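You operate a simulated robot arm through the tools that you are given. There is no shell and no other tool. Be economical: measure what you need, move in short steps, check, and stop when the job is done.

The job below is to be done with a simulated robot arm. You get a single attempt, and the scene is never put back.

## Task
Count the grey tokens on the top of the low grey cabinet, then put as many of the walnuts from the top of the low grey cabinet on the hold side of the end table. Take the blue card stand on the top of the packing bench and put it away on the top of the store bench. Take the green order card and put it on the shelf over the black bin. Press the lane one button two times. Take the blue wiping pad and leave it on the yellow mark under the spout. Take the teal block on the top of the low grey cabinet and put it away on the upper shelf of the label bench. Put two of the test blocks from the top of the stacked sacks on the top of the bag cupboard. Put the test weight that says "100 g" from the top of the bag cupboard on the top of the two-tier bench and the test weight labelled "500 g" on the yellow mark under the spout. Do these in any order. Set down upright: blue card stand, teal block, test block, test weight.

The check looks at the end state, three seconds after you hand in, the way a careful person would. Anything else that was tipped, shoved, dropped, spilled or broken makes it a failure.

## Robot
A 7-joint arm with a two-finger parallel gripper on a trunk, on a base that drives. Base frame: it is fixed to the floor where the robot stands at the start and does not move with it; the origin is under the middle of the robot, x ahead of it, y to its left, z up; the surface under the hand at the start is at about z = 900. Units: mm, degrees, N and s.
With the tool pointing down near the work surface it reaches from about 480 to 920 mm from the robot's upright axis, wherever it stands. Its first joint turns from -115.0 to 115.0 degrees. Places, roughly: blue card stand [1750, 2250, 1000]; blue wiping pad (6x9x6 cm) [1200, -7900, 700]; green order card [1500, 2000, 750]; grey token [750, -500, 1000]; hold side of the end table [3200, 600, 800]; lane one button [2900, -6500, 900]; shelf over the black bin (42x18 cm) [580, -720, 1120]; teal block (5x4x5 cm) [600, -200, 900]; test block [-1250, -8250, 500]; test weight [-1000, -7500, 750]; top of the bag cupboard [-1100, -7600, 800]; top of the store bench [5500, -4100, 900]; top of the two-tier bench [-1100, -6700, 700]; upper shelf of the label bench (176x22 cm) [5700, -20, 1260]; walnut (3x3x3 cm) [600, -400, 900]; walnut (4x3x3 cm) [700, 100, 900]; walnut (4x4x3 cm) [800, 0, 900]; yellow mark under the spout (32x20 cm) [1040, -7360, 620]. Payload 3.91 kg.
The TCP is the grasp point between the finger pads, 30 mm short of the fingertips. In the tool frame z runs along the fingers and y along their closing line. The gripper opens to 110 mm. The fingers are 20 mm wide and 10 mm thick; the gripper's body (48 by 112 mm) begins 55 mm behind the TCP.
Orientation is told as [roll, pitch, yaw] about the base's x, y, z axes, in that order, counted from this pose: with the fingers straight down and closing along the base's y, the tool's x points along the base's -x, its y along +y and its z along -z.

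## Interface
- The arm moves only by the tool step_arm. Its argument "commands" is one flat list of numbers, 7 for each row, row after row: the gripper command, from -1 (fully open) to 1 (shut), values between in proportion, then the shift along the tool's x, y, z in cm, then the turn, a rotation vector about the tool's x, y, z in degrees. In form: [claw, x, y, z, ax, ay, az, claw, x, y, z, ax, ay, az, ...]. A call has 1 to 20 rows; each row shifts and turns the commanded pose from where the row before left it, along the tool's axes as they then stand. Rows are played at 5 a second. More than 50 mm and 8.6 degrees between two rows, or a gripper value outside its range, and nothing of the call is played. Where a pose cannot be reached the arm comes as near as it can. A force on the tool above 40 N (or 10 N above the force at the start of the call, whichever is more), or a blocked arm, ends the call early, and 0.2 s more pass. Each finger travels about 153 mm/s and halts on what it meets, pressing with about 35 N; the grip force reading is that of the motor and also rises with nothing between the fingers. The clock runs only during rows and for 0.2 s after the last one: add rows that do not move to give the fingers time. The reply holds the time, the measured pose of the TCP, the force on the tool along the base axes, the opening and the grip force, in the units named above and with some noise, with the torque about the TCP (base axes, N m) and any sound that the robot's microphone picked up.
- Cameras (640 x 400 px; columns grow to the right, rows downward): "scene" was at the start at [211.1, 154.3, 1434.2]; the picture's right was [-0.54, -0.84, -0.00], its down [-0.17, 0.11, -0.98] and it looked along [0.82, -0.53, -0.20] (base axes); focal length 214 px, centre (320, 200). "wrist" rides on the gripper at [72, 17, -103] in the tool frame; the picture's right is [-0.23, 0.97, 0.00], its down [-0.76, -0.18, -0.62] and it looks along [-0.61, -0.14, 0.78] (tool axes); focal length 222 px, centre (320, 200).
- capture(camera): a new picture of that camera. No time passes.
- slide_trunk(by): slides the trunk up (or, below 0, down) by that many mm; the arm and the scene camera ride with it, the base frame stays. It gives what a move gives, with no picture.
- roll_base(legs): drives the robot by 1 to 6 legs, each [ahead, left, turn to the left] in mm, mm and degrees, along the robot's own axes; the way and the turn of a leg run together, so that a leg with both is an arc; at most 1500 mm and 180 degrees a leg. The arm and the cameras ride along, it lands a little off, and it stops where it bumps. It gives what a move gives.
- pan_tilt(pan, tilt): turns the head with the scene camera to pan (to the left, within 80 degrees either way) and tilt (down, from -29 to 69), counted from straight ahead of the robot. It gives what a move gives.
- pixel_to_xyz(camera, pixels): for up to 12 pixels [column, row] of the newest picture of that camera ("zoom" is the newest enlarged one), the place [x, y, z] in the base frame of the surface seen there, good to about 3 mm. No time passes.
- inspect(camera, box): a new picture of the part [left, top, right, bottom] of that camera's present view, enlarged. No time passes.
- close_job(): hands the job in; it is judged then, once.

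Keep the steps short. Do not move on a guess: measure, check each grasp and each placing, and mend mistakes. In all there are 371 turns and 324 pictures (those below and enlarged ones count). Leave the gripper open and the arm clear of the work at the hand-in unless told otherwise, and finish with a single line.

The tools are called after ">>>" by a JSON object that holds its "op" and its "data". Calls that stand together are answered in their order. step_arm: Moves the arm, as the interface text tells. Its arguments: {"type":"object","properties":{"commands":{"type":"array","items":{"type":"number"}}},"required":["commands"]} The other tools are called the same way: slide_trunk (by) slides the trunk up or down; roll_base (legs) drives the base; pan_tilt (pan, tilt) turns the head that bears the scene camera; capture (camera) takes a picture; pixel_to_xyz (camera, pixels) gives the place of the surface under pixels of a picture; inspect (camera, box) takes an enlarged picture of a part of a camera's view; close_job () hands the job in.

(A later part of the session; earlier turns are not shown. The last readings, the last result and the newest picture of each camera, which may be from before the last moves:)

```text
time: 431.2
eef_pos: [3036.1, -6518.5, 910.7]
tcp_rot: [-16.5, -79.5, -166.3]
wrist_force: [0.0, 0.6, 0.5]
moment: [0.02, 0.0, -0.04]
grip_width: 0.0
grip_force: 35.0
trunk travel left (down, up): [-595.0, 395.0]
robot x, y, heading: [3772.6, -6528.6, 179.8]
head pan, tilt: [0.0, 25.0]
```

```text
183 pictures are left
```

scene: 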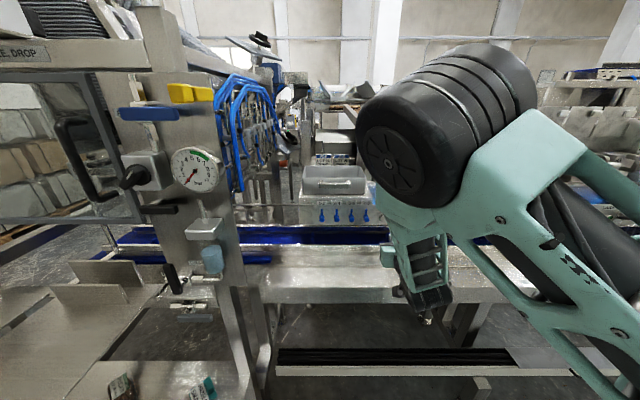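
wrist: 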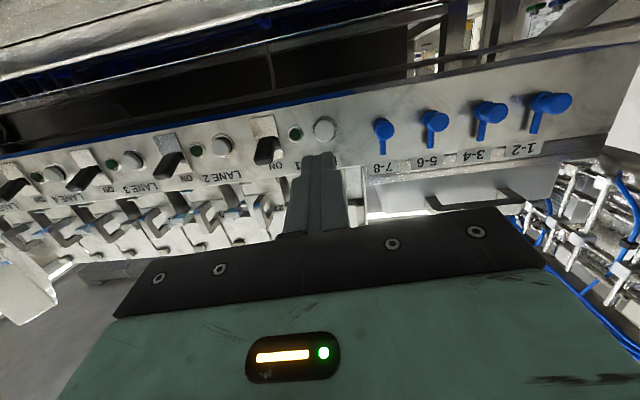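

Finger tip is in line with the LANE 1 button (wrist px (325,128)). Approach to about 5 mm before the cap.

>>> {"op": "step_arm", "data": {"commands": [1, -0.8, 0.05, 4.4, 0, 0, 0, 1, -0.8, 0.05, 4.4, 0, 0, 0, 1, 0, 0, 0, 0, 0, 0]}}

>>> {"op": "capture", "data": {"camera": "wrist"}}

>>> {"op": "inspect", "data": {"camera": "wrist", "box": [240, 80, 420, 220]}}

```text
time: 432.1
eef_pos: [2945.9, -6513.0, 907.3]
tcp_rot: [-16.5, -79.6, -166.4]
wrist_force: [0.1, 0.6, 0.1]
moment: [0.01, 0.01, 0.02]
grip_width: 0.0
grip_force: 35.2
trunk travel left (down, up): [-595.0, 395.0]
robot x, y, heading: [3774.1, -6529.2, 179.8]
head pan, tilt: [0.0, 25.0]
```

```text
182 pictures are left
```

wrist: 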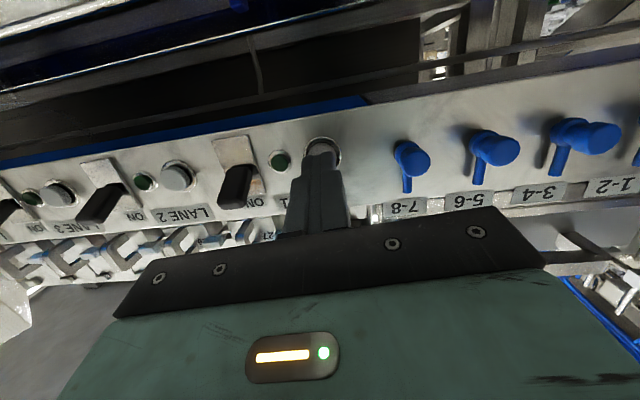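

```text
2.86 times, centred on (330, 150) of wrist
```

zoom: 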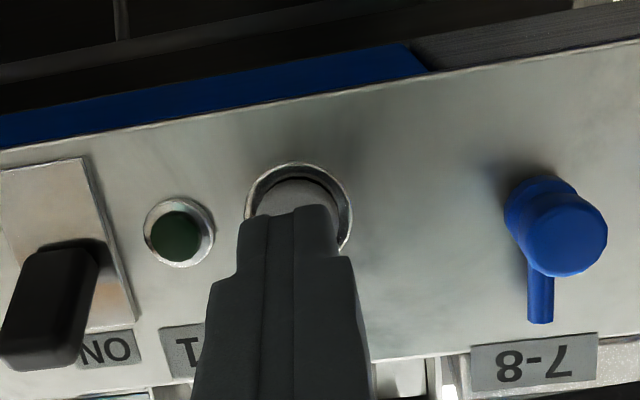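

Well aligned; tip at x≈2916. Press forward 12 mm slowly.

>>> {"op": "step_arm", "data": {"commands": [1, -0.07, 0, 0.4, 0, 0, 0, 1, -0.07, 0, 0.4, 0, 0, 0, 1, -0.05, 0, 0.3, 0, 0, 0, 1, 0, 0, 0, 0, 0, 0]}}

```text
time: 433.1
eef_pos: [2935.7, -6515.0, 910.1]
tcp_rot: [-16.5, -79.5, -166.4]
wrist_force: [0.1, -0.5, 0.5]
moment: [-0.02, -0.01, -0.01]
grip_width: 0.0
grip_force: 34.6
trunk travel left (down, up): [-595.0, 395.0]
robot x, y, heading: [3775.2, -6523.1, 179.9]
head pan, tilt: [0.0, 25.0]
```

>>> {"op": "step_arm", "data": {"commands": [1, -0.02, 0, 0.2, 0, 0, 0, 1, -0.02, 0, 0.2, 0, 0, 0, 1, -0.02, 0, 0.2, 0, 0, 0, 1, 0, 0, 0, 0, 0, 0]}}

>>> {"op": "inspect", "data": {"camera": "wrist", "box": [240, 80, 420, 220]}}

```text
time: 434.1
eef_pos: [2930.3, -6513.8, 910.0]
tcp_rot: [-16.4, -79.4, -166.4]
wrist_force: [3.1, -0.2, -0.9]
moment: [-0.01, -0.04, 0.0]
grip_width: 0.0
grip_force: 34.9
trunk travel left (down, up): [-595.0, 395.0]
robot x, y, heading: [3777.7, -6525.5, 180.0]
head pan, tilt: [0.0, 25.0]
heard: click
```

```text
2.86 times, centred on (330, 150) of wrist
```

zoom: 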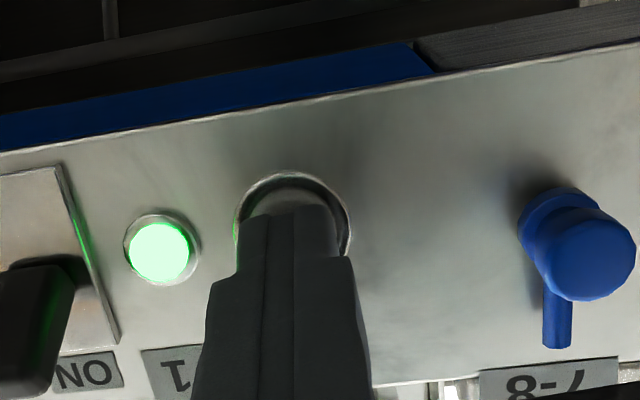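

A click and the lamp lit: first press. Now retreat 15 mm, check release, then press again.

>>> {"op": "step_arm", "data": {"commands": [1, 0.1, 0, -0.8, 0, 0, 0, 1, 0.1, 0, -0.8, 0, 0, 0, 1, 0, 0, 0, 0, 0, 0, 1, 0, 0, 0, 0, 0, 0]}}

>>> {"op": "inspect", "data": {"camera": "wrist", "box": [240, 80, 420, 220]}}

```text
time: 435.1
eef_pos: [2945.2, -6514.7, 911.0]
tcp_rot: [-16.4, -79.6, -166.5]
wrist_force: [-0.4, -0.1, 0.7]
moment: [0.0, -0.02, 0.04]
grip_width: 0.0
grip_force: 34.6
trunk travel left (down, up): [-595.0, 395.0]
robot x, y, heading: [3772.0, -6525.5, 179.9]
head pan, tilt: [0.0, 25.0]
```

```text
2.86 times, centred on (330, 150) of wrist
```

zoom: 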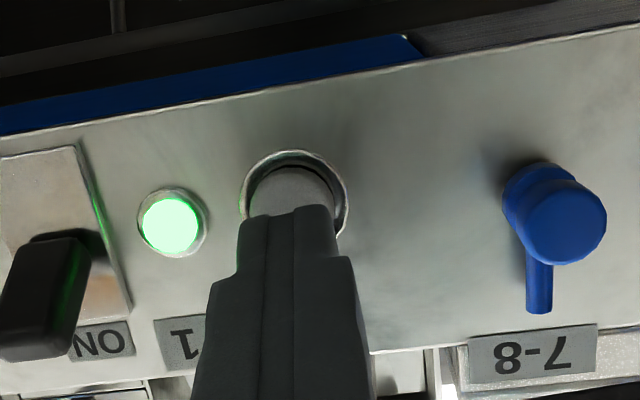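

>>> {"op": "step_arm", "data": {"commands": [1, -0.06, 0, 0.4, 0, 0, 0, 1, -0.06, 0, 0.4, 0, 0, 0, 1, -0.04, 0, 0.3, 0, 0, 0, 1, -0.02, 0, 0.2, 0, 0, 0, 1, -0.02, 0, 0.2, 0, 0, 0, 1, 0, 0, 0, 0, 0, 0]}}

```text
time: 436.4
eef_pos: [2930.7, -6513.9, 910.3]
tcp_rot: [-16.6, -79.5, -166.4]
wrist_force: [2.8, -0.4, 0.3]
moment: [0.04, 0.02, 0.0]
grip_width: 0.1
grip_force: 34.7
trunk travel left (down, up): [-595.0, 395.0]
robot x, y, heading: [3772.5, -6528.1, 179.8]
head pan, tilt: [0.0, 25.0]
heard: click
```

Second click. Retreat 100 mm and check the lamp.

>>> {"op": "step_arm", "data": {"commands": [1, 0.2, 0, -1.5, 0, 0, 0, 1, 0.4, 0, -3, 0, 0, 0, 1, 0.4, 0, -3, 0, 0, 0, 1, 0.4, 0, -3, 0, 0, 0, 1, 0, 0, 0, 0, 0, 0]}}

>>> {"op": "capture", "data": {"camera": "wrist"}}

```text
time: 437.6
eef_pos: [3036.2, -6519.0, 914.7]
tcp_rot: [-16.5, -79.5, -166.4]
wrist_force: [-0.7, 0.1, 0.5]
moment: [0.03, -0.03, 0.01]
grip_width: 0.0
grip_force: 35.3
trunk travel left (down, up): [-595.0, 395.0]
robot x, y, heading: [3772.4, -6524.4, 180.0]
head pan, tilt: [0.0, 25.0]
```

```text
178 pictures are left
```

wrist: 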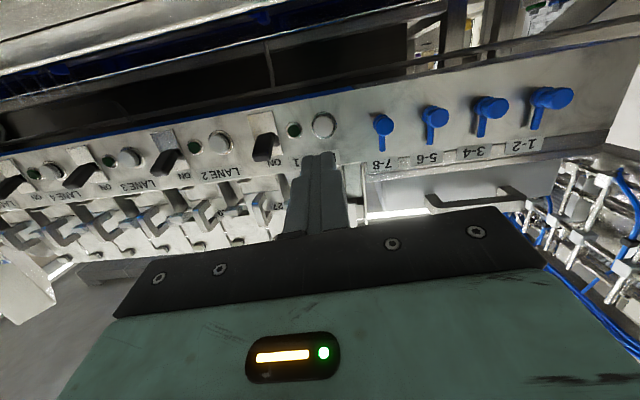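

Two presses done. Retreat the base, restore the tool, raise the trunk and look left for the route.

>>> {"op": "roll_base", "data": {"legs": [[-300, 0, 0]]}}

>>> {"op": "step_arm", "data": {"commands": [0, 0, 0, 0, 0, 0, 3, -1, 0, 0, 0, 0, 8, 0, -1, 0, 0, 0, 0, 8, 0, -1, 0, 0, 0, 0, 8, 0, -1, 0, 0, 0, 0, 8, 0, -1, 0, 0, 0, 0, 8, 0, -1, 0, 0, 0, 0, 8, 0, -1, 0, 0, 0, 0, 8, 0, -1, 0, 0, 0, 0, 8, 0, -1, 0, 0, 0, 0, 8, 0, -1, 0, 0, 0, 0, 8, 0, -1, 0, 0, 0, 0, 0, 0]}}

>>> {"op": "slide_trunk", "data": {"by": 300}}

>>> {"op": "pan_tilt", "data": {"pan": 50, "tilt": 20}}

>>> {"op": "capture", "data": {"camera": "scene"}}

```text
time: 439.7
eef_pos: [3338.5, -6518.9, 915.1]
tcp_rot: [-16.5, -79.5, -166.4]
wrist_force: [-0.7, -0.2, -1.1]
moment: [-0.01, -0.01, 0.0]
grip_width: 0.0
grip_force: 35.3
trunk travel left (down, up): [-595.0, 395.0]
robot x, y, heading: [4078.5, -6529.3, 180.0]
head pan, tilt: [0.0, 25.0]
```

```text
time: 442.3
eef_pos: [3336.5, -6520.1, 914.7]
tcp_rot: [0.0, 0.1, 176.8]
wrist_force: [0.8, 0.8, 0.2]
moment: [0.0, 0.02, 0.01]
grip_width: 110.1
grip_force: 0.0
trunk travel left (down, up): [-595.0, 395.0]
robot x, y, heading: [4079.2, -6528.9, 180.0]
head pan, tilt: [0.0, 25.0]
```

```text
time: 445.3
eef_pos: [3337.4, -6518.7, 1215.2]
tcp_rot: [0.1, 0.0, 176.9]
wrist_force: [0.2, -1.3, 0.2]
moment: [0.02, -0.02, 0.03]
grip_width: 110.1
grip_force: 0.0
trunk travel left (down, up): [-895.0, 95.0]
robot x, y, heading: [4075.5, -6527.8, 179.8]
head pan, tilt: [0.0, 25.0]
```

```text
time: 446.5
eef_pos: [3337.1, -6519.6, 1214.9]
tcp_rot: [0.0, 0.0, 176.9]
wrist_force: [0.0, 0.1, -0.7]
moment: [0.0, 0.01, -0.01]
grip_width: 110.1
grip_force: 0.0
trunk travel left (down, up): [-895.0, 95.0]
robot x, y, heading: [4078.6, -6524.6, 180.0]
head pan, tilt: [50.0, 20.0]
```

```text
177 pictures are left
```

scene: 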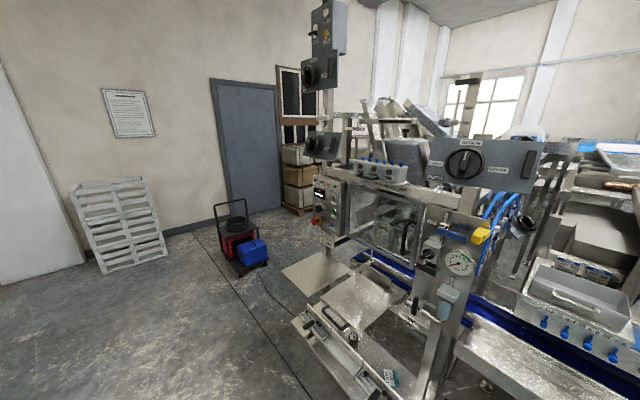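

>>> {"op": "pixel_to_xyz", "data": {"camera": "scene", "pixels": [[250, 265], [235, 230], [300, 210], [290, 270], [350, 260], [300, 320], [160, 240], [180, 235], [260, 200], [310, 395], [385, 385]]}}

>>> {"op": "inspect", "data": {"camera": "scene", "box": [190, 60, 450, 240]}}

```text
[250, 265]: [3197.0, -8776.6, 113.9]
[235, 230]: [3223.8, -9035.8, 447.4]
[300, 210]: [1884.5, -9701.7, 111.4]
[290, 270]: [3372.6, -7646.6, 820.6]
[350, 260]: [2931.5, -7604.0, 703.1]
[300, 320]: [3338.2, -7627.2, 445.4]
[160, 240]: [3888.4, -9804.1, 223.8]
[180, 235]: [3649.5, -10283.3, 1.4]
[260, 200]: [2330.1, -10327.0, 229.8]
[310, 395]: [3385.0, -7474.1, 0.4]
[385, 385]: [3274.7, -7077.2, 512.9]
```

```text
2.22 times, centred on (320, 150) of scene
```

zoom: 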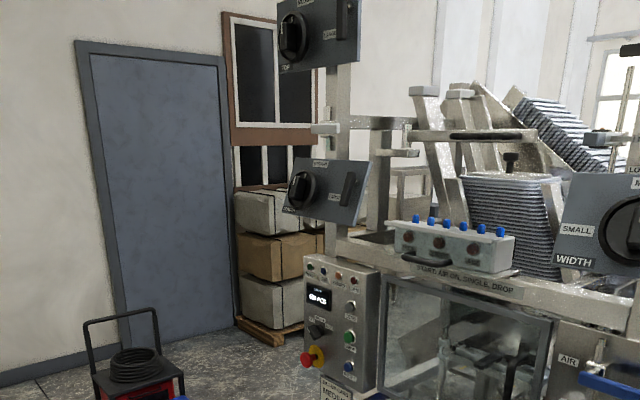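

Machine stands at y -6900…-7650; there's a corridor at y≈-8200 (red cleaner at y<-8750). Back up 300, then drive left to y≈-8200 and look.

>>> {"op": "roll_base", "data": {"legs": [[-300, 0, 0], [0, 1500, 0], [0, 170, 0]]}}

>>> {"op": "pan_tilt", "data": {"pan": 0, "tilt": 22}}

>>> {"op": "capture", "data": {"camera": "scene"}}

```text
time: 456.7
eef_pos: [3635.8, -8199.0, 1214.5]
tcp_rot: [0.0, 0.0, 176.7]
wrist_force: [0.6, -0.5, -0.3]
moment: [-0.05, 0.03, 0.01]
grip_width: 110.0
grip_force: 0.1
trunk travel left (down, up): [-895.0, 95.0]
robot x, y, heading: [4377.7, -8211.0, 179.6]
head pan, tilt: [50.0, 20.0]
```

```text
time: 457.9
eef_pos: [3635.2, -8200.6, 1214.5]
tcp_rot: [0.0, -0.1, 176.7]
wrist_force: [-0.5, 0.9, -0.5]
moment: [0.0, -0.01, -0.01]
grip_width: 110.1
grip_force: 0.0
trunk travel left (down, up): [-895.0, 95.0]
robot x, y, heading: [4373.9, -8209.5, 179.5]
head pan, tilt: [0.0, 22.0]
```

```text
175 pictures are left
```

scene: 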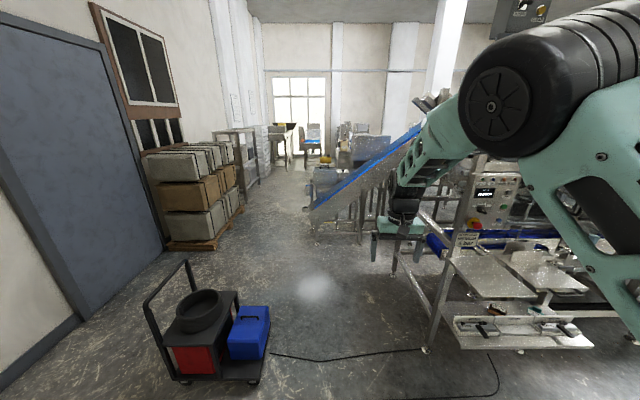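

>>> {"op": "pixel_to_xyz", "data": {"camera": "scene", "pixels": [[265, 375], [232, 245], [215, 248], [318, 240], [425, 350], [240, 185], [310, 210], [268, 352], [285, 165], [330, 160], [395, 270], [360, 230]]}}

>>> {"op": "inspect", "data": {"camera": "scene", "box": [210, 90, 430, 250]}}

```text
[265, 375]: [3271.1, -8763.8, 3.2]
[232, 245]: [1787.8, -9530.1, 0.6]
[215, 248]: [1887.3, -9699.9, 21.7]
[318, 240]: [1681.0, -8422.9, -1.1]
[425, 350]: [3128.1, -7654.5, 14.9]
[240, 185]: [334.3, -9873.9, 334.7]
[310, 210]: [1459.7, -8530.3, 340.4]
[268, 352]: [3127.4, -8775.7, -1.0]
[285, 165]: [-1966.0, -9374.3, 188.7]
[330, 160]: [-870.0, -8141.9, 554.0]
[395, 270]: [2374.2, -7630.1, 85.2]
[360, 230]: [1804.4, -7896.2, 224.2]
```

```text
2.50 times, centred on (320, 170) of scene
```

zoom: 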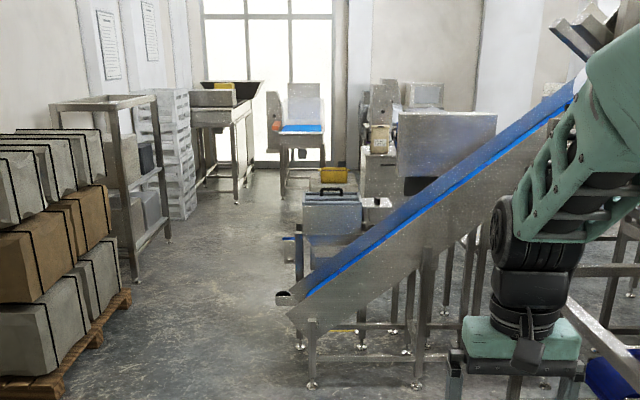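

Route: ahead at y≈-8200 to x≈2700, then shift to y≈-9030 to pass between the pallet and the incline conveyor's foot.

>>> {"op": "roll_base", "data": {"legs": [[1500, 0, 0], [180, 0, 0], [150, 800, 0]]}}

>>> {"op": "capture", "data": {"camera": "scene"}}

```text
time: 470.4
eef_pos: [1754.1, -8903.4, 1215.7]
tcp_rot: [-0.1, 0.1, 173.9]
wrist_force: [0.2, -0.2, -0.1]
moment: [-0.01, 0.0, -0.02]
grip_width: 110.0
grip_force: 0.1
trunk travel left (down, up): [-895.0, 95.0]
robot x, y, heading: [2493.6, -8948.0, 177.1]
head pan, tilt: [0.0, 22.0]
```

```text
173 pictures are left
```

scene: 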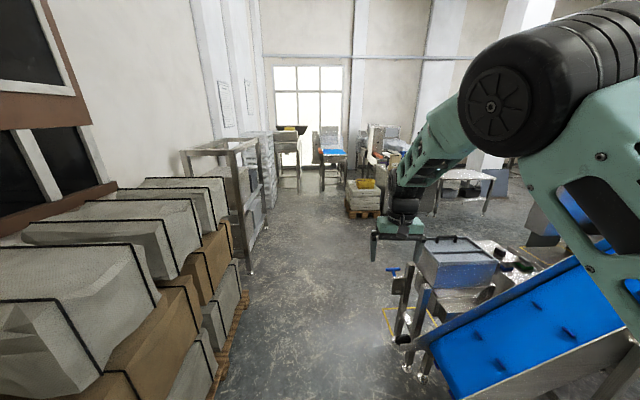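

>>> {"op": "roll_base", "data": {"legs": [[0, 0, 2.7], [1400, 30, 0]]}}

>>> {"op": "pan_tilt", "data": {"pan": -40, "tilt": 30}}

>>> {"op": "capture", "data": {"camera": "scene"}}

>>> {"op": "pan_tilt", "data": {"pan": 0, "tilt": 25}}

>>> {"op": "capture", "data": {"camera": "scene"}}

```text
time: 477.7
eef_pos: [381.2, -9002.2, 1215.4]
tcp_rot: [0.0, 0.1, 178.4]
wrist_force: [-0.5, -0.5, -0.1]
moment: [0.01, -0.02, -0.02]
grip_width: 109.7
grip_force: 0.1
trunk travel left (down, up): [-895.0, 95.0]
robot x, y, heading: [1118.3, -8990.5, -178.6]
head pan, tilt: [0.0, 22.0]
```

```text
time: 478.7
eef_pos: [381.1, -9001.6, 1214.7]
tcp_rot: [0.0, 0.1, 178.3]
wrist_force: [0.2, -0.5, 0.0]
moment: [-0.01, -0.02, 0.01]
grip_width: 109.9
grip_force: 0.0
trunk travel left (down, up): [-895.0, 95.0]
robot x, y, heading: [1121.9, -8990.6, -178.5]
head pan, tilt: [-40.0, 30.0]
```

```text
172 pictures are left
```

scene: 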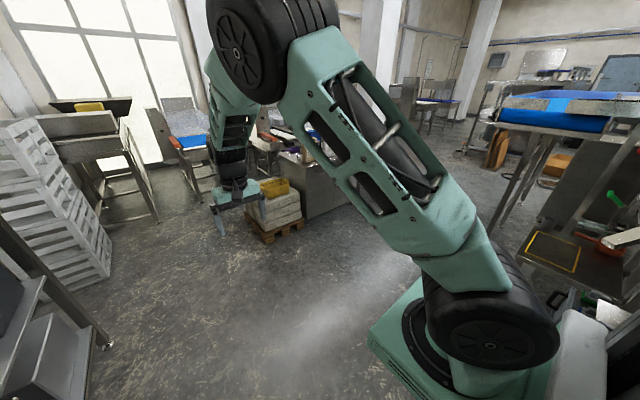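

```text
time: 479.8
eef_pos: [381.1, -9002.5, 1214.7]
tcp_rot: [0.0, 0.1, 178.5]
wrist_force: [0.3, -0.3, 1.0]
moment: [-0.04, 0.0, 0.03]
grip_width: 109.9
grip_force: 0.0
trunk travel left (down, up): [-895.0, 95.0]
robot x, y, heading: [1124.6, -8993.7, -178.6]
head pan, tilt: [0.0, 25.0]
```

```text
171 pictures are left
```

scene: 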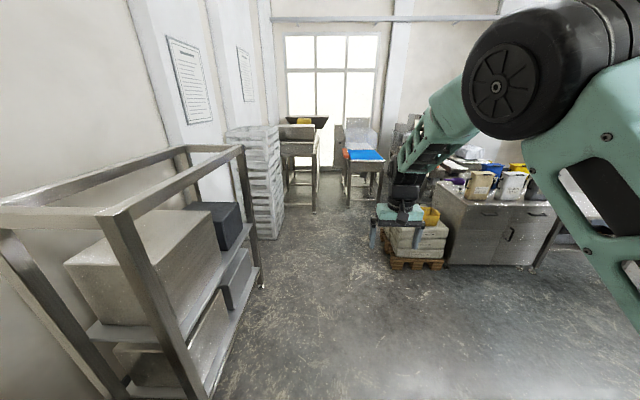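

>>> {"op": "pixel_to_xyz", "data": {"camera": "scene", "pixels": [[262, 285], [270, 238], [210, 395], [435, 268], [395, 270], [445, 265], [455, 195], [315, 210], [530, 265], [500, 215]]}}

>>> {"op": "inspect", "data": {"camera": "scene", "box": [370, 120, 600, 280]}}

```text
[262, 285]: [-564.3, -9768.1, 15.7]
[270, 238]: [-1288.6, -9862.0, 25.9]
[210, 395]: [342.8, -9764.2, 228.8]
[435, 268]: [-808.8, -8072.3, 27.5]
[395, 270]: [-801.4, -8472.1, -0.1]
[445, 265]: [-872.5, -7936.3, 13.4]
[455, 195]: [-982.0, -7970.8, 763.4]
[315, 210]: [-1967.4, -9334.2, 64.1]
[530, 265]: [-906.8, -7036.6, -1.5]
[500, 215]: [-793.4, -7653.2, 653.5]
```

```text
2.50 times, centred on (485, 200) of scene
```

zoom: 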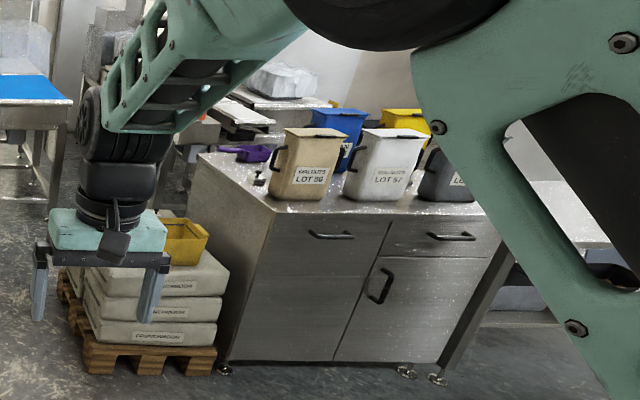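

Drive ahead to x≈150 and right to y≈-8000, then look.

>>> {"op": "roll_base", "data": {"legs": [[970, 0, -1.5], [0, -950, 0]]}}

>>> {"op": "pan_tilt", "data": {"pan": 0, "tilt": 35}}

>>> {"op": "capture", "data": {"camera": "scene"}}

```text
time: 489.4
eef_pos: [-575.8, -8042.2, 1214.8]
tcp_rot: [0.0, 0.0, 176.4]
wrist_force: [-0.2, -0.7, -0.5]
moment: [0.03, 0.02, 0.0]
grip_width: 109.9
grip_force: 0.0
trunk travel left (down, up): [-895.0, 95.0]
robot x, y, heading: [166.3, -8055.5, 179.2]
head pan, tilt: [0.0, 25.0]
```

```text
time: 490.1
eef_pos: [-576.1, -8042.7, 1214.8]
tcp_rot: [0.1, 0.0, 176.3]
wrist_force: [-0.2, 0.0, -0.5]
moment: [0.01, 0.0, 0.0]
grip_width: 110.2
grip_force: 0.1
trunk travel left (down, up): [-895.0, 95.0]
robot x, y, heading: [164.0, -8058.4, 179.4]
head pan, tilt: [0.0, 35.0]
```

```text
169 pictures are left
```

scene: 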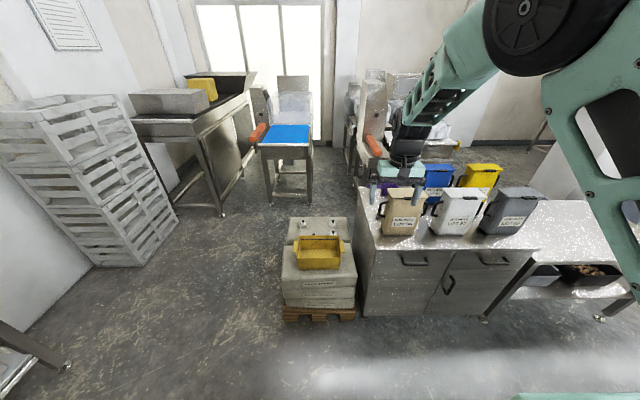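

>>> {"op": "inspect", "data": {"camera": "scene", "box": [260, 200, 380, 310]}}

>>> {"op": "inspect", "data": {"camera": "scene", "box": [350, 150, 560, 270]}}

>>> {"op": "capture", "data": {"camera": "wrist"}}

```text
3.64 times, centred on (320, 255) of scene
```

zoom: 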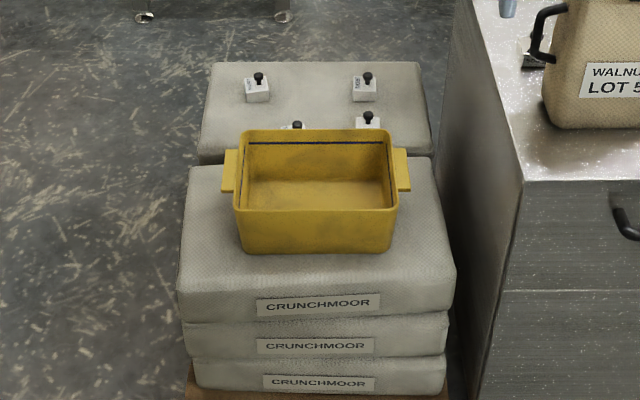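

```text
3.05 times, centred on (455, 210) of scene
```

zoom: 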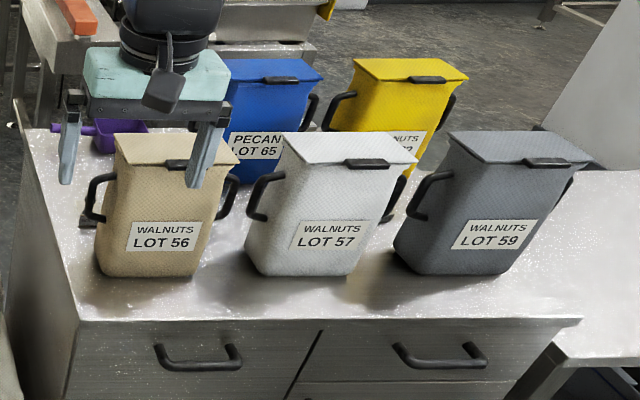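

```text
166 pictures are left
```

wrist: 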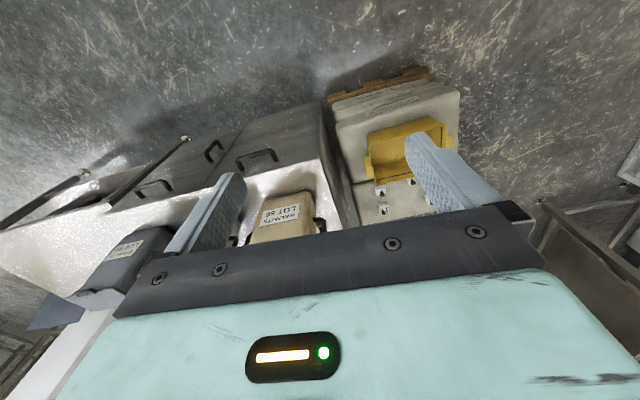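

>>> {"op": "inspect", "data": {"camera": "scene", "box": [295, 212, 345, 242]}}

>>> {"op": "pixel_to_xyz", "data": {"camera": "zoom", "pixels": [[140, 105], [142, 90], [465, 105], [470, 90], [470, 205], [260, 225], [100, 150], [400, 140], [550, 150], [140, 80], [468, 75], [470, 190]]}}

>>> {"op": "pixel_to_xyz", "data": {"camera": "scene", "pixels": [[284, 270], [352, 268], [290, 220], [350, 220], [305, 242], [335, 242], [318, 262], [378, 247], [460, 240], [530, 245], [376, 205], [370, 185]]}}

```text
12.80 times, centred on (320, 227) of scene
```

zoom: 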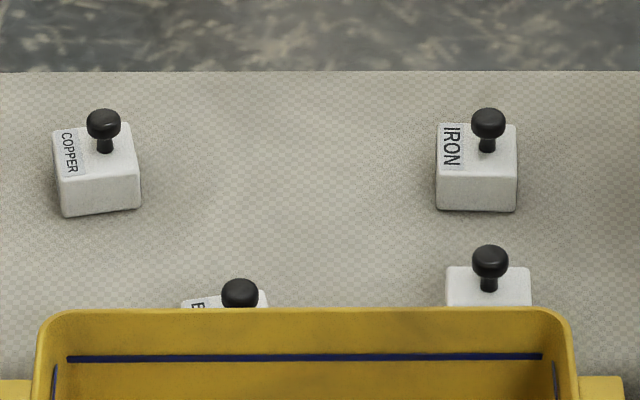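

```text
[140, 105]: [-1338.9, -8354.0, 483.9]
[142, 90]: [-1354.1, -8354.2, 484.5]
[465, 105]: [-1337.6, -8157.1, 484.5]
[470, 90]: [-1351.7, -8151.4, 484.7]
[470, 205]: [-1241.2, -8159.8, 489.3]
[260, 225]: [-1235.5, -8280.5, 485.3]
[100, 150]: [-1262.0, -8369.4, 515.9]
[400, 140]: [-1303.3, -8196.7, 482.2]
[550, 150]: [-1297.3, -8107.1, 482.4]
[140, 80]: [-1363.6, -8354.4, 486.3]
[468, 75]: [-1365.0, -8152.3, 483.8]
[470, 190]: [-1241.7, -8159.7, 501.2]
```

```text
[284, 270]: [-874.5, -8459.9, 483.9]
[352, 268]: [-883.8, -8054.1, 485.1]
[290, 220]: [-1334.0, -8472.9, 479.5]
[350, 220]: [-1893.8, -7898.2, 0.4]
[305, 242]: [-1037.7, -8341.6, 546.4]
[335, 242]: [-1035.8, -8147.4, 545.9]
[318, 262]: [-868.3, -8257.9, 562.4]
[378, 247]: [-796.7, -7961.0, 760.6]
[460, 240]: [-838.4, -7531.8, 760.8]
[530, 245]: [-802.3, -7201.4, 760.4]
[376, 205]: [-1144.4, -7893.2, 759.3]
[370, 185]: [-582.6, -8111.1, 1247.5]
```

Four test blocks stand on the rear sack (top z≈484): COPPER (-1275,-8365), IRON (-1285,-8150), and two nearer. Drive closer.

>>> {"op": "roll_base", "data": {"legs": [[590, 90, 0]]}}

>>> {"op": "slide_trunk", "data": {"by": -400}}

>>> {"op": "capture", "data": {"camera": "wrist"}}

>>> {"op": "capture", "data": {"camera": "scene"}}

```text
time: 493.5
eef_pos: [-1168.8, -8126.1, 1214.3]
tcp_rot: [0.1, -0.1, 176.4]
wrist_force: [-0.3, 0.4, -1.0]
moment: [0.01, 0.03, 0.01]
grip_width: 110.1
grip_force: 0.0
trunk travel left (down, up): [-895.0, 95.0]
robot x, y, heading: [-428.5, -8138.2, 179.5]
head pan, tilt: [0.0, 35.0]
```

```text
time: 497.3
eef_pos: [-1169.8, -8126.1, 815.3]
tcp_rot: [0.0, 0.0, 176.4]
wrist_force: [-1.2, 0.0, -0.3]
moment: [-0.01, 0.01, 0.01]
grip_width: 110.0
grip_force: 0.1
trunk travel left (down, up): [-495.0, 495.0]
robot x, y, heading: [-429.1, -8136.9, 179.3]
head pan, tilt: [0.0, 35.0]
```

```text
164 pictures are left
```

wrist: 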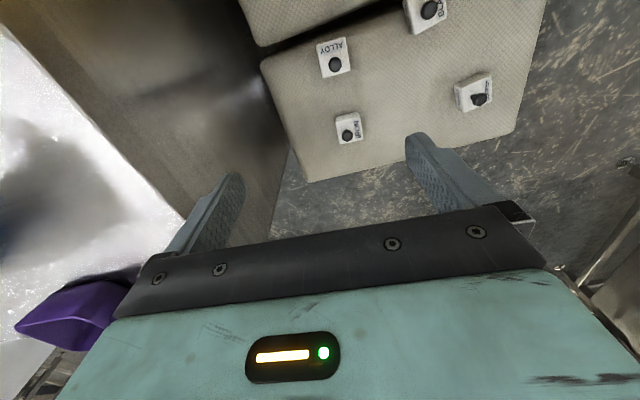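

```text
163 pictures are left
```

scene: 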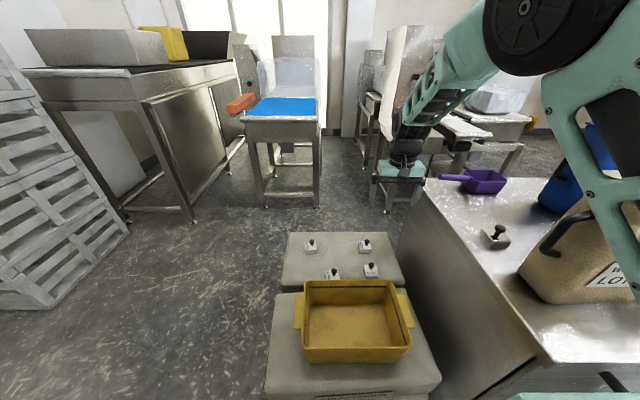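

>>> {"op": "pixel_to_xyz", "data": {"camera": "wrist", "pixels": [[349, 135], [347, 134], [360, 120], [336, 118], [361, 140], [338, 143], [335, 63], [318, 45], [345, 40], [350, 68], [323, 75]]}}

>>> {"op": "inspect", "data": {"camera": "wrist", "box": [300, 30, 400, 160]}}

```text
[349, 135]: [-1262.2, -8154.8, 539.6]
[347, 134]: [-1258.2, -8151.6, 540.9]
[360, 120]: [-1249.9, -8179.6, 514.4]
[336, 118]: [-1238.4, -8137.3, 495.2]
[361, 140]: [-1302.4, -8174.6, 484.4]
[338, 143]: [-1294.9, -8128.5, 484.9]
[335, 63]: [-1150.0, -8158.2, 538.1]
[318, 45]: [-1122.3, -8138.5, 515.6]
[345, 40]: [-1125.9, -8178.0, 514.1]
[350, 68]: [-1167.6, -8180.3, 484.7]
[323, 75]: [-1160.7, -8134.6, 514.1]
```

```text
3.08 times, centred on (350, 95) of wrist
```

zoom: 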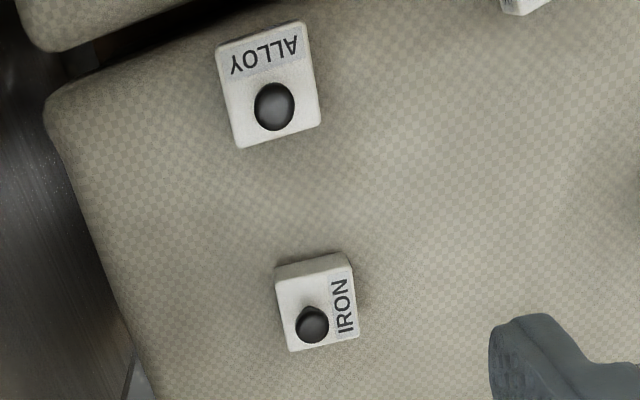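

ALLOY block centre ≈(-1143,-8158), top z 515, knob to z 540. Align and descend to z≈575.

>>> {"op": "step_arm", "data": {"commands": [-1, 2.9, 3.03, 0, 0, 0, 2, -1, 0, 0, 5, 0, 0, 0, -1, 0, 0, 5, 0, 0, 0, -1, 0, 0, 5, 0, 0, 0, -1, 0, 0, 5, 0, 0, 0, -1, 0, 0, 4, 0, 0, 0, -1, 0, 0, 0, 0, 0, 0]}}

>>> {"op": "capture", "data": {"camera": "wrist"}}

```text
time: 498.9
eef_pos: [-1141.8, -8156.2, 576.5]
tcp_rot: [0.0, 0.0, 174.4]
wrist_force: [0.6, -0.8, -0.9]
moment: [0.0, -0.01, 0.0]
grip_width: 109.9
grip_force: 0.2
trunk travel left (down, up): [-495.0, 495.0]
robot x, y, heading: [-430.9, -8144.6, 179.6]
head pan, tilt: [0.0, 35.0]
```

```text
161 pictures are left
```

wrist: 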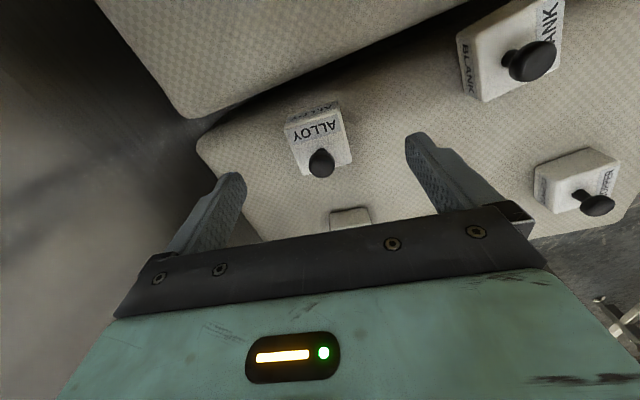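

>>> {"op": "pixel_to_xyz", "data": {"camera": "wrist", "pixels": [[287, 125], [342, 112], [300, 172], [350, 162], [322, 160], [466, 40], [480, 100]]}}

```text
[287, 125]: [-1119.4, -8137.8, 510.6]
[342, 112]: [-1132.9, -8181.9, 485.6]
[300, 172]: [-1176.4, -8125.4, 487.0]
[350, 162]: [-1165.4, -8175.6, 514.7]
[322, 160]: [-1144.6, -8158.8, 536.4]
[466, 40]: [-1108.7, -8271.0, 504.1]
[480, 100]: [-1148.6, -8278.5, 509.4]
```

>>> {"op": "step_arm", "data": {"commands": [-1, 0, 0, 3, 0, 0, 0, -1, 0, 0, 2.8, 0, 0, 0, -1, 0, 0, 0, 0, 0, 0, 0, 0, 0, 0, 0, 0, 0, 1, 0, 0, 0, 0, 0, 0, 1, 0, 0, 0, 0, 0, 0, 1, 0, 0, 0, 0, 0, 0]}}

>>> {"op": "capture", "data": {"camera": "wrist"}}

```text
time: 500.5
eef_pos: [-1142.1, -8156.9, 518.3]
tcp_rot: [0.0, 0.0, 174.4]
wrist_force: [-0.4, 0.1, 0.2]
moment: [0.01, 0.05, -0.01]
grip_width: 45.3
grip_force: 34.8
trunk travel left (down, up): [-495.0, 495.0]
robot x, y, heading: [-427.6, -8141.4, 179.4]
head pan, tilt: [0.0, 35.0]
```

```text
160 pictures are left
```

wrist: 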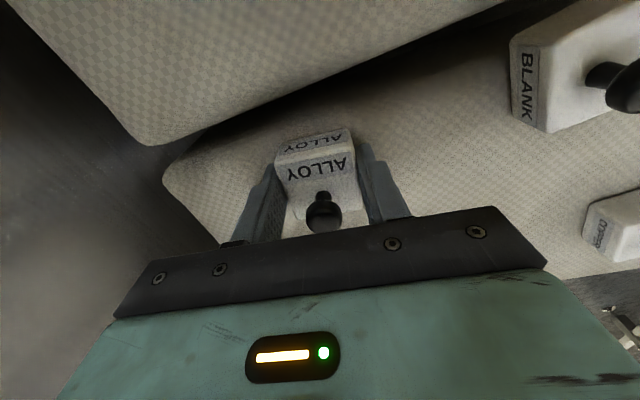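

Gripped (45.3 mm). Lift with the trunk and look at the cupboard top.

>>> {"op": "slide_trunk", "data": {"by": 400}}

>>> {"op": "pan_tilt", "data": {"pan": -25, "tilt": 45}}

>>> {"op": "capture", "data": {"camera": "scene"}}

>>> {"op": "capture", "data": {"camera": "wrist"}}

```text
time: 504.3
eef_pos: [-1142.9, -8157.7, 919.1]
tcp_rot: [0.0, 0.1, 174.4]
wrist_force: [-0.2, 0.0, -1.2]
moment: [-0.02, -0.03, 0.02]
grip_width: 45.6
grip_force: 34.5
trunk travel left (down, up): [-895.0, 95.0]
robot x, y, heading: [-429.9, -8140.8, 179.4]
head pan, tilt: [0.0, 35.0]
```

```text
time: 505.2
eef_pos: [-1143.1, -8158.7, 919.3]
tcp_rot: [0.0, 0.0, 174.5]
wrist_force: [-0.1, 0.7, -0.2]
moment: [0.02, 0.0, 0.03]
grip_width: 45.3
grip_force: 35.4
trunk travel left (down, up): [-895.0, 95.0]
robot x, y, heading: [-429.4, -8137.1, 179.3]
head pan, tilt: [-25.0, 45.0]
```

```text
159 pictures are left
```

scene: 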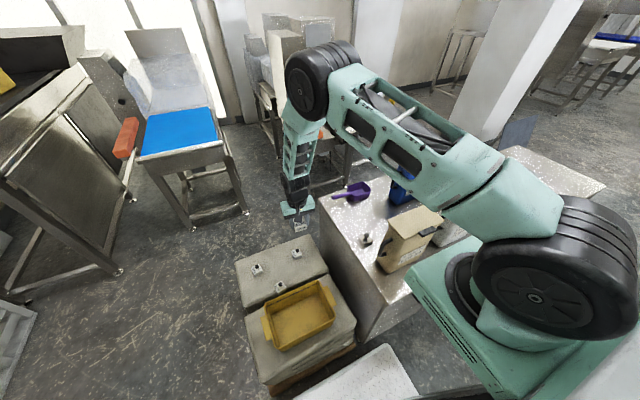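

```text
158 pictures are left
```

wrist: 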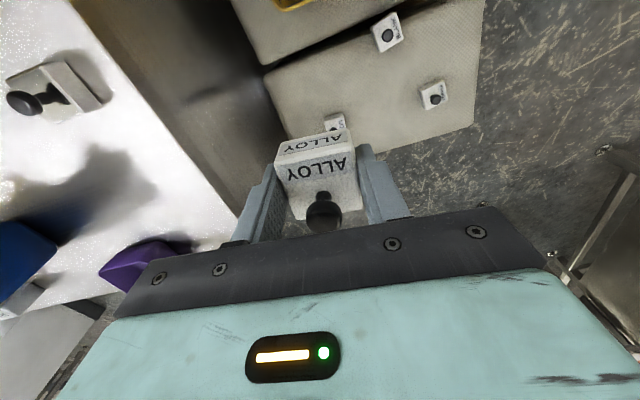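

>>> {"op": "inspect", "data": {"camera": "scene", "box": [310, 170, 450, 310]}}

>>> {"op": "pixel_to_xyz", "data": {"camera": "scene", "pixels": [[367, 240], [367, 245], [378, 250], [395, 275], [345, 198], [360, 190], [362, 285], [330, 215], [350, 240], [370, 270], [340, 220], [385, 190]]}}

>>> {"op": "pixel_to_xyz", "data": {"camera": "wrist", "pixels": [[35, 95], [60, 85], [40, 60], [100, 100], [65, 130], [150, 150], [220, 180], [75, 10], [150, 100]]}}

```text
2.86 times, centred on (380, 240) of scene
```

zoom: 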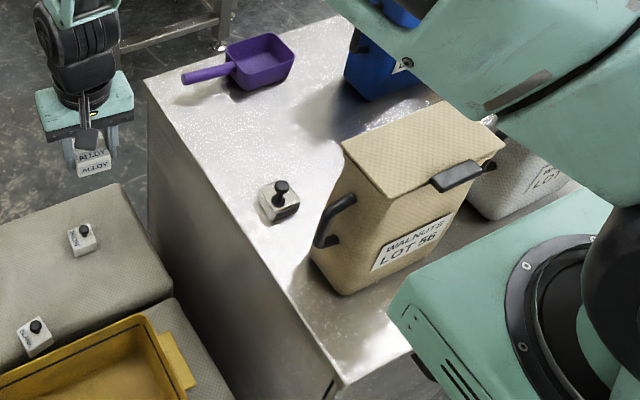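

```text
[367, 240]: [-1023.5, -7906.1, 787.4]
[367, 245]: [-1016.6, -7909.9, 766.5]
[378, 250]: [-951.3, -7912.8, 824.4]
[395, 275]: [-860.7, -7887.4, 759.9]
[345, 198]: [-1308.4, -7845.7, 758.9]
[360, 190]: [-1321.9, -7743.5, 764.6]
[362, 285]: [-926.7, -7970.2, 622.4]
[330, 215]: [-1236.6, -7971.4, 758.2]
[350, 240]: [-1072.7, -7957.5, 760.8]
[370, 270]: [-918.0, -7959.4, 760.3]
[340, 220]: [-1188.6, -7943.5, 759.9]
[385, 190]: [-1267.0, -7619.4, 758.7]
```

```text
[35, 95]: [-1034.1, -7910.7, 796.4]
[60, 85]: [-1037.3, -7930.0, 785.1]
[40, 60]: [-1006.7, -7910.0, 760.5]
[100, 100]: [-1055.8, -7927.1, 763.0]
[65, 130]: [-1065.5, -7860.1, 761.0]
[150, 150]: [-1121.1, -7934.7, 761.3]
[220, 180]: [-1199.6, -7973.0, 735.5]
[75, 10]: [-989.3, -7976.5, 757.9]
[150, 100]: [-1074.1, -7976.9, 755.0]
```

A weight stands at (-1030,-7910). I'll place the block at about (-1155,-7895), moving across at this height first.

>>> {"op": "step_arm", "data": {"commands": [1, -0.63, -4.34, 0, 0, 0, 0, 1, -0.63, -4.34, 0, 0, 0, 0, 1, -0.63, -4.34, 0, 0, 0, 0, 1, -0.63, -4.34, 0, 0, 0, 0, 1, -0.63, -4.34, 0, 0, 0, 0, 1, -0.63, -4.34, 0, 0, 0, 0, 1, 0, 0, 4, 0, 0, 0, 1, 0, 0, 4, 0, 0, 0, 1, 0, 0, 0, 0, 0, 0]}}

>>> {"op": "capture", "data": {"camera": "wrist"}}

```text
time: 507.2
eef_pos: [-1155.6, -7892.8, 837.9]
tcp_rot: [0.0, 0.0, 174.3]
wrist_force: [-0.2, 0.4, -0.8]
moment: [0.0, 0.01, -0.01]
grip_width: 45.5
grip_force: 34.8
trunk travel left (down, up): [-895.0, 95.0]
robot x, y, heading: [-427.3, -8139.7, 179.6]
head pan, tilt: [-25.0, 45.0]
```

```text
156 pictures are left
```

wrist: 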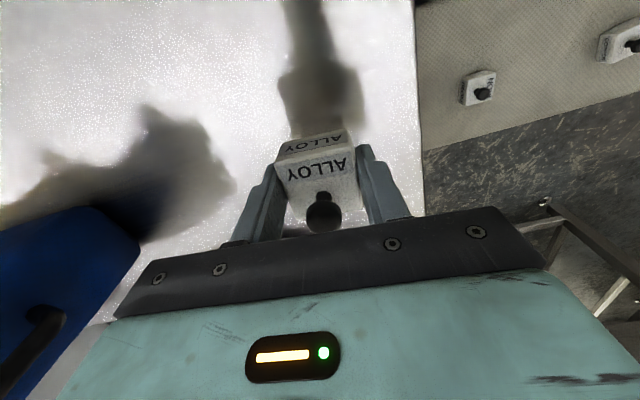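

>>> {"op": "step_arm", "data": {"commands": [1, 0, 0, 2, 0, 0, 0, 1, 0, 0, 1.9, 0, 0, 0, 1, 0, 0, 0, 0, 0, 0]}}

```text
time: 508.0
eef_pos: [-1154.9, -7894.9, 799.3]
tcp_rot: [0.0, 0.0, 174.4]
wrist_force: [0.0, -0.6, -0.8]
moment: [0.01, 0.02, 0.01]
grip_width: 45.5
grip_force: 34.7
trunk travel left (down, up): [-895.0, 95.0]
robot x, y, heading: [-427.9, -8143.0, 179.4]
head pan, tilt: [-25.0, 45.0]
```

>>> {"op": "step_arm", "data": {"commands": [1, 0, 0, 0.3, 0, 0, 0, 1, 0, 0, 0.2, 0, 0, 0, 1, 0, 0, 0, 0, 0, 0]}}

```text
time: 508.8
eef_pos: [-1155.8, -7895.3, 795.2]
tcp_rot: [0.0, 0.0, 174.4]
wrist_force: [1.1, -0.4, 1.3]
moment: [0.02, 0.02, 0.03]
grip_width: 45.5
grip_force: 35.3
trunk travel left (down, up): [-895.0, 95.0]
robot x, y, heading: [-430.4, -8141.0, 179.4]
head pan, tilt: [-25.0, 45.0]
```

>>> {"op": "step_arm", "data": {"commands": [1, 0, 0, 0.1, 0, 0, 0, 1, 0, 0, 0, 0, 0, 0, 0, 0, 0, 0, 0, 0, 0, -0.5, 0, 0, 0, 0, 0, 0, -0.5, 0, 0, 0, 0, 0, 0, -0.5, 0, 0, -4, 0, 0, 0, -0.5, 0, 0, -4, 0, 0, 0, -0.5, 0, 0, -4, 0, 0, 0, -0.5, 0, 0, 0, 0, 0, 0]}}

>>> {"op": "capture", "data": {"camera": "wrist"}}

```text
time: 510.8
eef_pos: [-1154.2, -7895.2, 914.0]
tcp_rot: [0.0, 0.1, 174.3]
wrist_force: [-0.7, 1.1, -0.4]
moment: [0.01, -0.02, 0.0]
grip_width: 82.7
grip_force: 0.1
trunk travel left (down, up): [-895.0, 95.0]
robot x, y, heading: [-433.0, -8138.9, 179.3]
head pan, tilt: [-25.0, 45.0]
```

```text
155 pictures are left
```

wrist: 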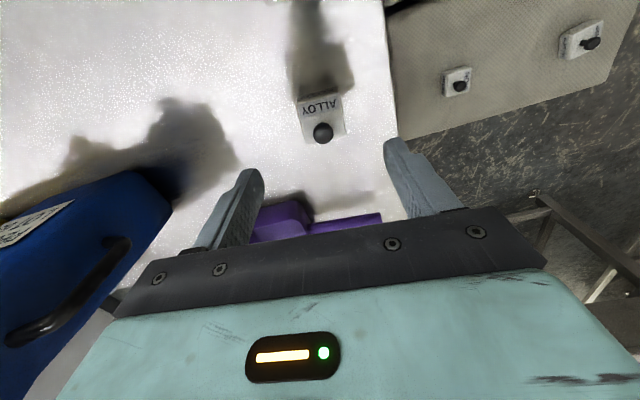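

ALLOY is upright on the cupboard. Now the IRON block: move back over it.

>>> {"op": "step_arm", "data": {"commands": [-1, -1.3, 4.5, 0, 0, 0, 0, -1, -1.3, 4.5, 0, 0, 0, 0, -1, -1.3, 4.5, 0, 0, 0, 0, -1, -1.3, 4.5, 0, 0, 0, 0, -1, -1.3, 4.5, 0, 0, 0, 0, -1, -1.3, 4.5, 0, 0, 0, 0, -1, 0, 0, 0, 0, 0, 0]}}

>>> {"op": "slide_trunk", "data": {"by": -320}}

>>> {"op": "capture", "data": {"camera": "wrist"}}

```text
time: 512.4
eef_pos: [-1258.3, -8159.8, 913.5]
tcp_rot: [0.0, 0.1, 174.4]
wrist_force: [0.3, 0.2, 0.1]
moment: [0.02, -0.03, -0.01]
grip_width: 110.0
grip_force: 0.0
trunk travel left (down, up): [-895.0, 95.0]
robot x, y, heading: [-431.5, -8141.6, 179.7]
head pan, tilt: [-25.0, 45.0]
```

```text
time: 515.6
eef_pos: [-1260.0, -8159.8, 591.9]
tcp_rot: [0.0, 0.0, 174.4]
wrist_force: [-1.0, 0.3, 0.7]
moment: [0.01, -0.01, -0.03]
grip_width: 110.3
grip_force: 0.0
trunk travel left (down, up): [-575.0, 415.0]
robot x, y, heading: [-430.9, -8139.2, 179.4]
head pan, tilt: [-25.0, 45.0]
```

```text
154 pictures are left
```

wrist: 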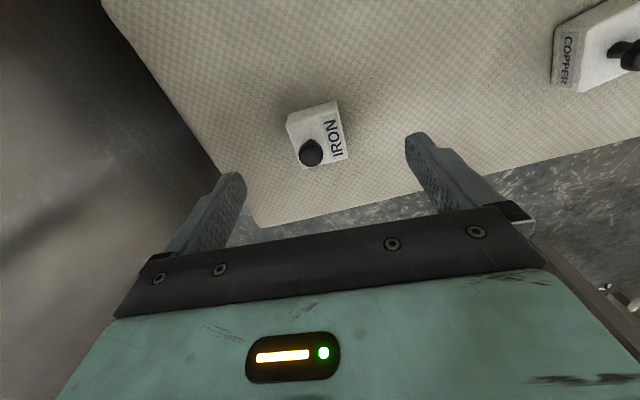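

>>> {"op": "pixel_to_xyz", "data": {"camera": "wrist", "pixels": [[290, 122], [335, 105], [345, 157], [300, 165], [312, 150], [318, 118], [340, 130]]}}

```text
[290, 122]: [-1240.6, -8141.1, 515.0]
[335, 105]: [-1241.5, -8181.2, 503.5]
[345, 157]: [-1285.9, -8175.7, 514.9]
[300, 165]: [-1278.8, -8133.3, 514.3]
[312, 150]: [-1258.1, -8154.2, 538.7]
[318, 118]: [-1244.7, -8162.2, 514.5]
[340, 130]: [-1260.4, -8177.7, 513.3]
```

>>> {"op": "step_arm", "data": {"commands": [-1, -0.2, -0.2, 3.7, 0, 0, 0, -1, 0, 0, 3.5, 0, 0, 0, -1, 0, 0, 0, 0, 0, 0, 0, 0, 0, 0, 0, 0, 0, 1, 0, 0, 0, 0, 0, 0, 1, 0, 0, 0, 0, 0, 0, 1, 0, 0, 0, 0, 0, 0]}}

>>> {"op": "capture", "data": {"camera": "wrist"}}

```text
time: 517.2
eef_pos: [-1261.3, -8158.4, 521.6]
tcp_rot: [0.0, 0.1, 174.4]
wrist_force: [-0.1, -0.8, 0.2]
moment: [0.03, 0.01, -0.01]
grip_width: 45.2
grip_force: 35.1
trunk travel left (down, up): [-575.0, 415.0]
robot x, y, heading: [-431.7, -8141.3, 179.4]
head pan, tilt: [-25.0, 45.0]
```

```text
153 pictures are left
```

wrist: 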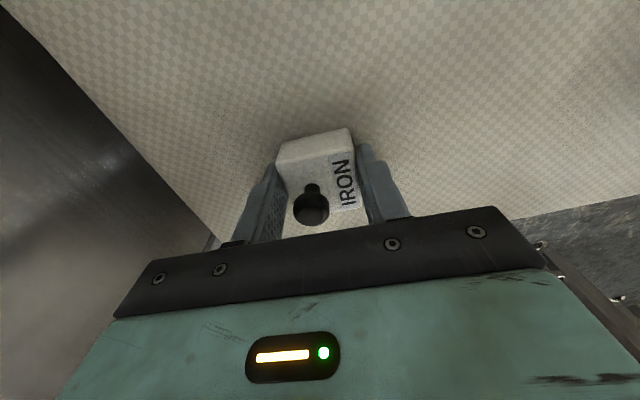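

Lift and carry IRON to about (-1094,-7895), between ALLOY and the weight.

>>> {"op": "slide_trunk", "data": {"by": 400}}

>>> {"op": "step_arm", "data": {"commands": [1, 2.0, -3.97, 0, 0, 0, 0, 1, 2.0, -3.97, 0, 0, 0, 0, 1, 2.0, -3.97, 0, 0, 0, 0, 1, 2.0, -3.97, 0, 0, 0, 0, 1, 2.0, -3.97, 0, 0, 0, 0, 1, 2.0, -3.97, 0, 0, 0, 0, 1, 2.0, -3.97, 0, 0, 0, 0, 1, 0, 0, 3, 0, 0, 0, 1, 0, 0, 0, 0, 0, 0]}}

>>> {"op": "capture", "data": {"camera": "wrist"}}

```text
time: 521.0
eef_pos: [-1260.1, -8156.4, 921.7]
tcp_rot: [0.1, 0.1, 174.4]
wrist_force: [0.0, 0.3, -1.5]
moment: [-0.02, 0.02, 0.05]
grip_width: 44.9
grip_force: 34.8
trunk travel left (down, up): [-975.0, 15.0]
robot x, y, heading: [-430.4, -8140.0, 179.5]
head pan, tilt: [-25.0, 45.0]
```

```text
time: 523.0
eef_pos: [-1091.8, -7892.5, 891.6]
tcp_rot: [0.0, 0.0, 174.5]
wrist_force: [0.3, 0.2, -0.5]
moment: [0.0, -0.02, 0.0]
grip_width: 45.1
grip_force: 34.9
trunk travel left (down, up): [-975.0, 15.0]
robot x, y, heading: [-427.7, -8138.9, 179.4]
head pan, tilt: [-25.0, 45.0]
```

```text
152 pictures are left
```

wrist: 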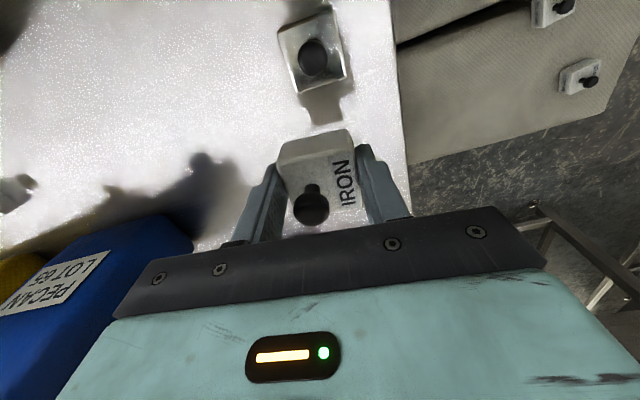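

>>> {"op": "pixel_to_xyz", "data": {"camera": "wrist", "pixels": [[280, 35], [335, 10], [298, 95], [350, 75], [312, 55], [185, 240], [120, 290], [165, 225], [325, 115]]}}

```text
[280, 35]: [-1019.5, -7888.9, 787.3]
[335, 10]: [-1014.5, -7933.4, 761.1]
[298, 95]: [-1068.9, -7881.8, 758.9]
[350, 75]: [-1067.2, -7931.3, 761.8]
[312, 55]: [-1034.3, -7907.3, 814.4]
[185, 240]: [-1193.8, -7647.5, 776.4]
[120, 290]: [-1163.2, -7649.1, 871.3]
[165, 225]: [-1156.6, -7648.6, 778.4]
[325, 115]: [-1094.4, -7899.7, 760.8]
```

There is more room toward +y (blue jug at y -7649). Shift to (-1130,-7820) and lower.

>>> {"op": "step_arm", "data": {"commands": [1, -2.25, -3.4, 0, 0, 0, 0, 1, -2.25, -3.4, 0, 0, 0, 0, 1, 0, 0, 4.5, 0, 0, 0, 1, 0, 0, 4.5, 0, 0, 0, 1, 0, 0, 0, 0, 0, 0]}}

>>> {"op": "capture", "data": {"camera": "wrist"}}

```text
time: 524.2
eef_pos: [-1131.1, -7820.0, 801.8]
tcp_rot: [0.0, 0.0, 174.3]
wrist_force: [0.8, 0.8, -1.4]
moment: [-0.01, -0.01, -0.01]
grip_width: 45.0
grip_force: 35.0
trunk travel left (down, up): [-975.0, 15.0]
robot x, y, heading: [-433.5, -8138.9, 179.3]
head pan, tilt: [-25.0, 45.0]
```

```text
151 pictures are left
```

wrist: 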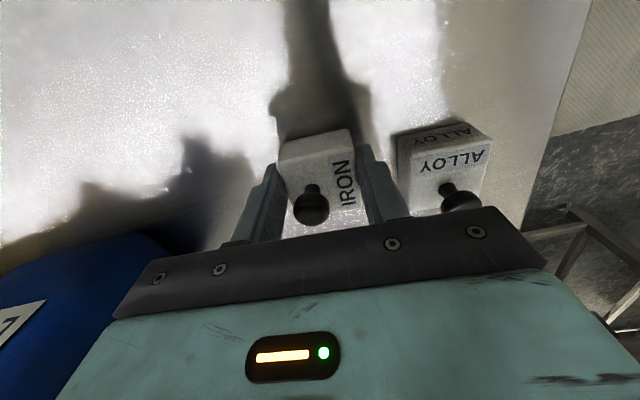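

ALLOY is close to the right finger; shift 20 mm further +y, lower, and open only a little.

>>> {"op": "step_arm", "data": {"commands": [1, -0.2, -2.0, 0, 0, 0, 0, 1, 0, 0, 0.3, 0, 0, 0, 1, 0, 0, 0.1, 0, 0, 0, 1, 0, 0, 0, 0, 0, 0]}}

```text
time: 525.2
eef_pos: [-1131.2, -7800.7, 797.6]
tcp_rot: [0.0, 0.0, 174.4]
wrist_force: [0.4, -0.3, 4.1]
moment: [-0.02, 0.03, 0.03]
grip_width: 45.1
grip_force: 35.7
trunk travel left (down, up): [-975.0, 15.0]
robot x, y, heading: [-429.4, -8139.5, 179.5]
head pan, tilt: [-25.0, 45.0]
```

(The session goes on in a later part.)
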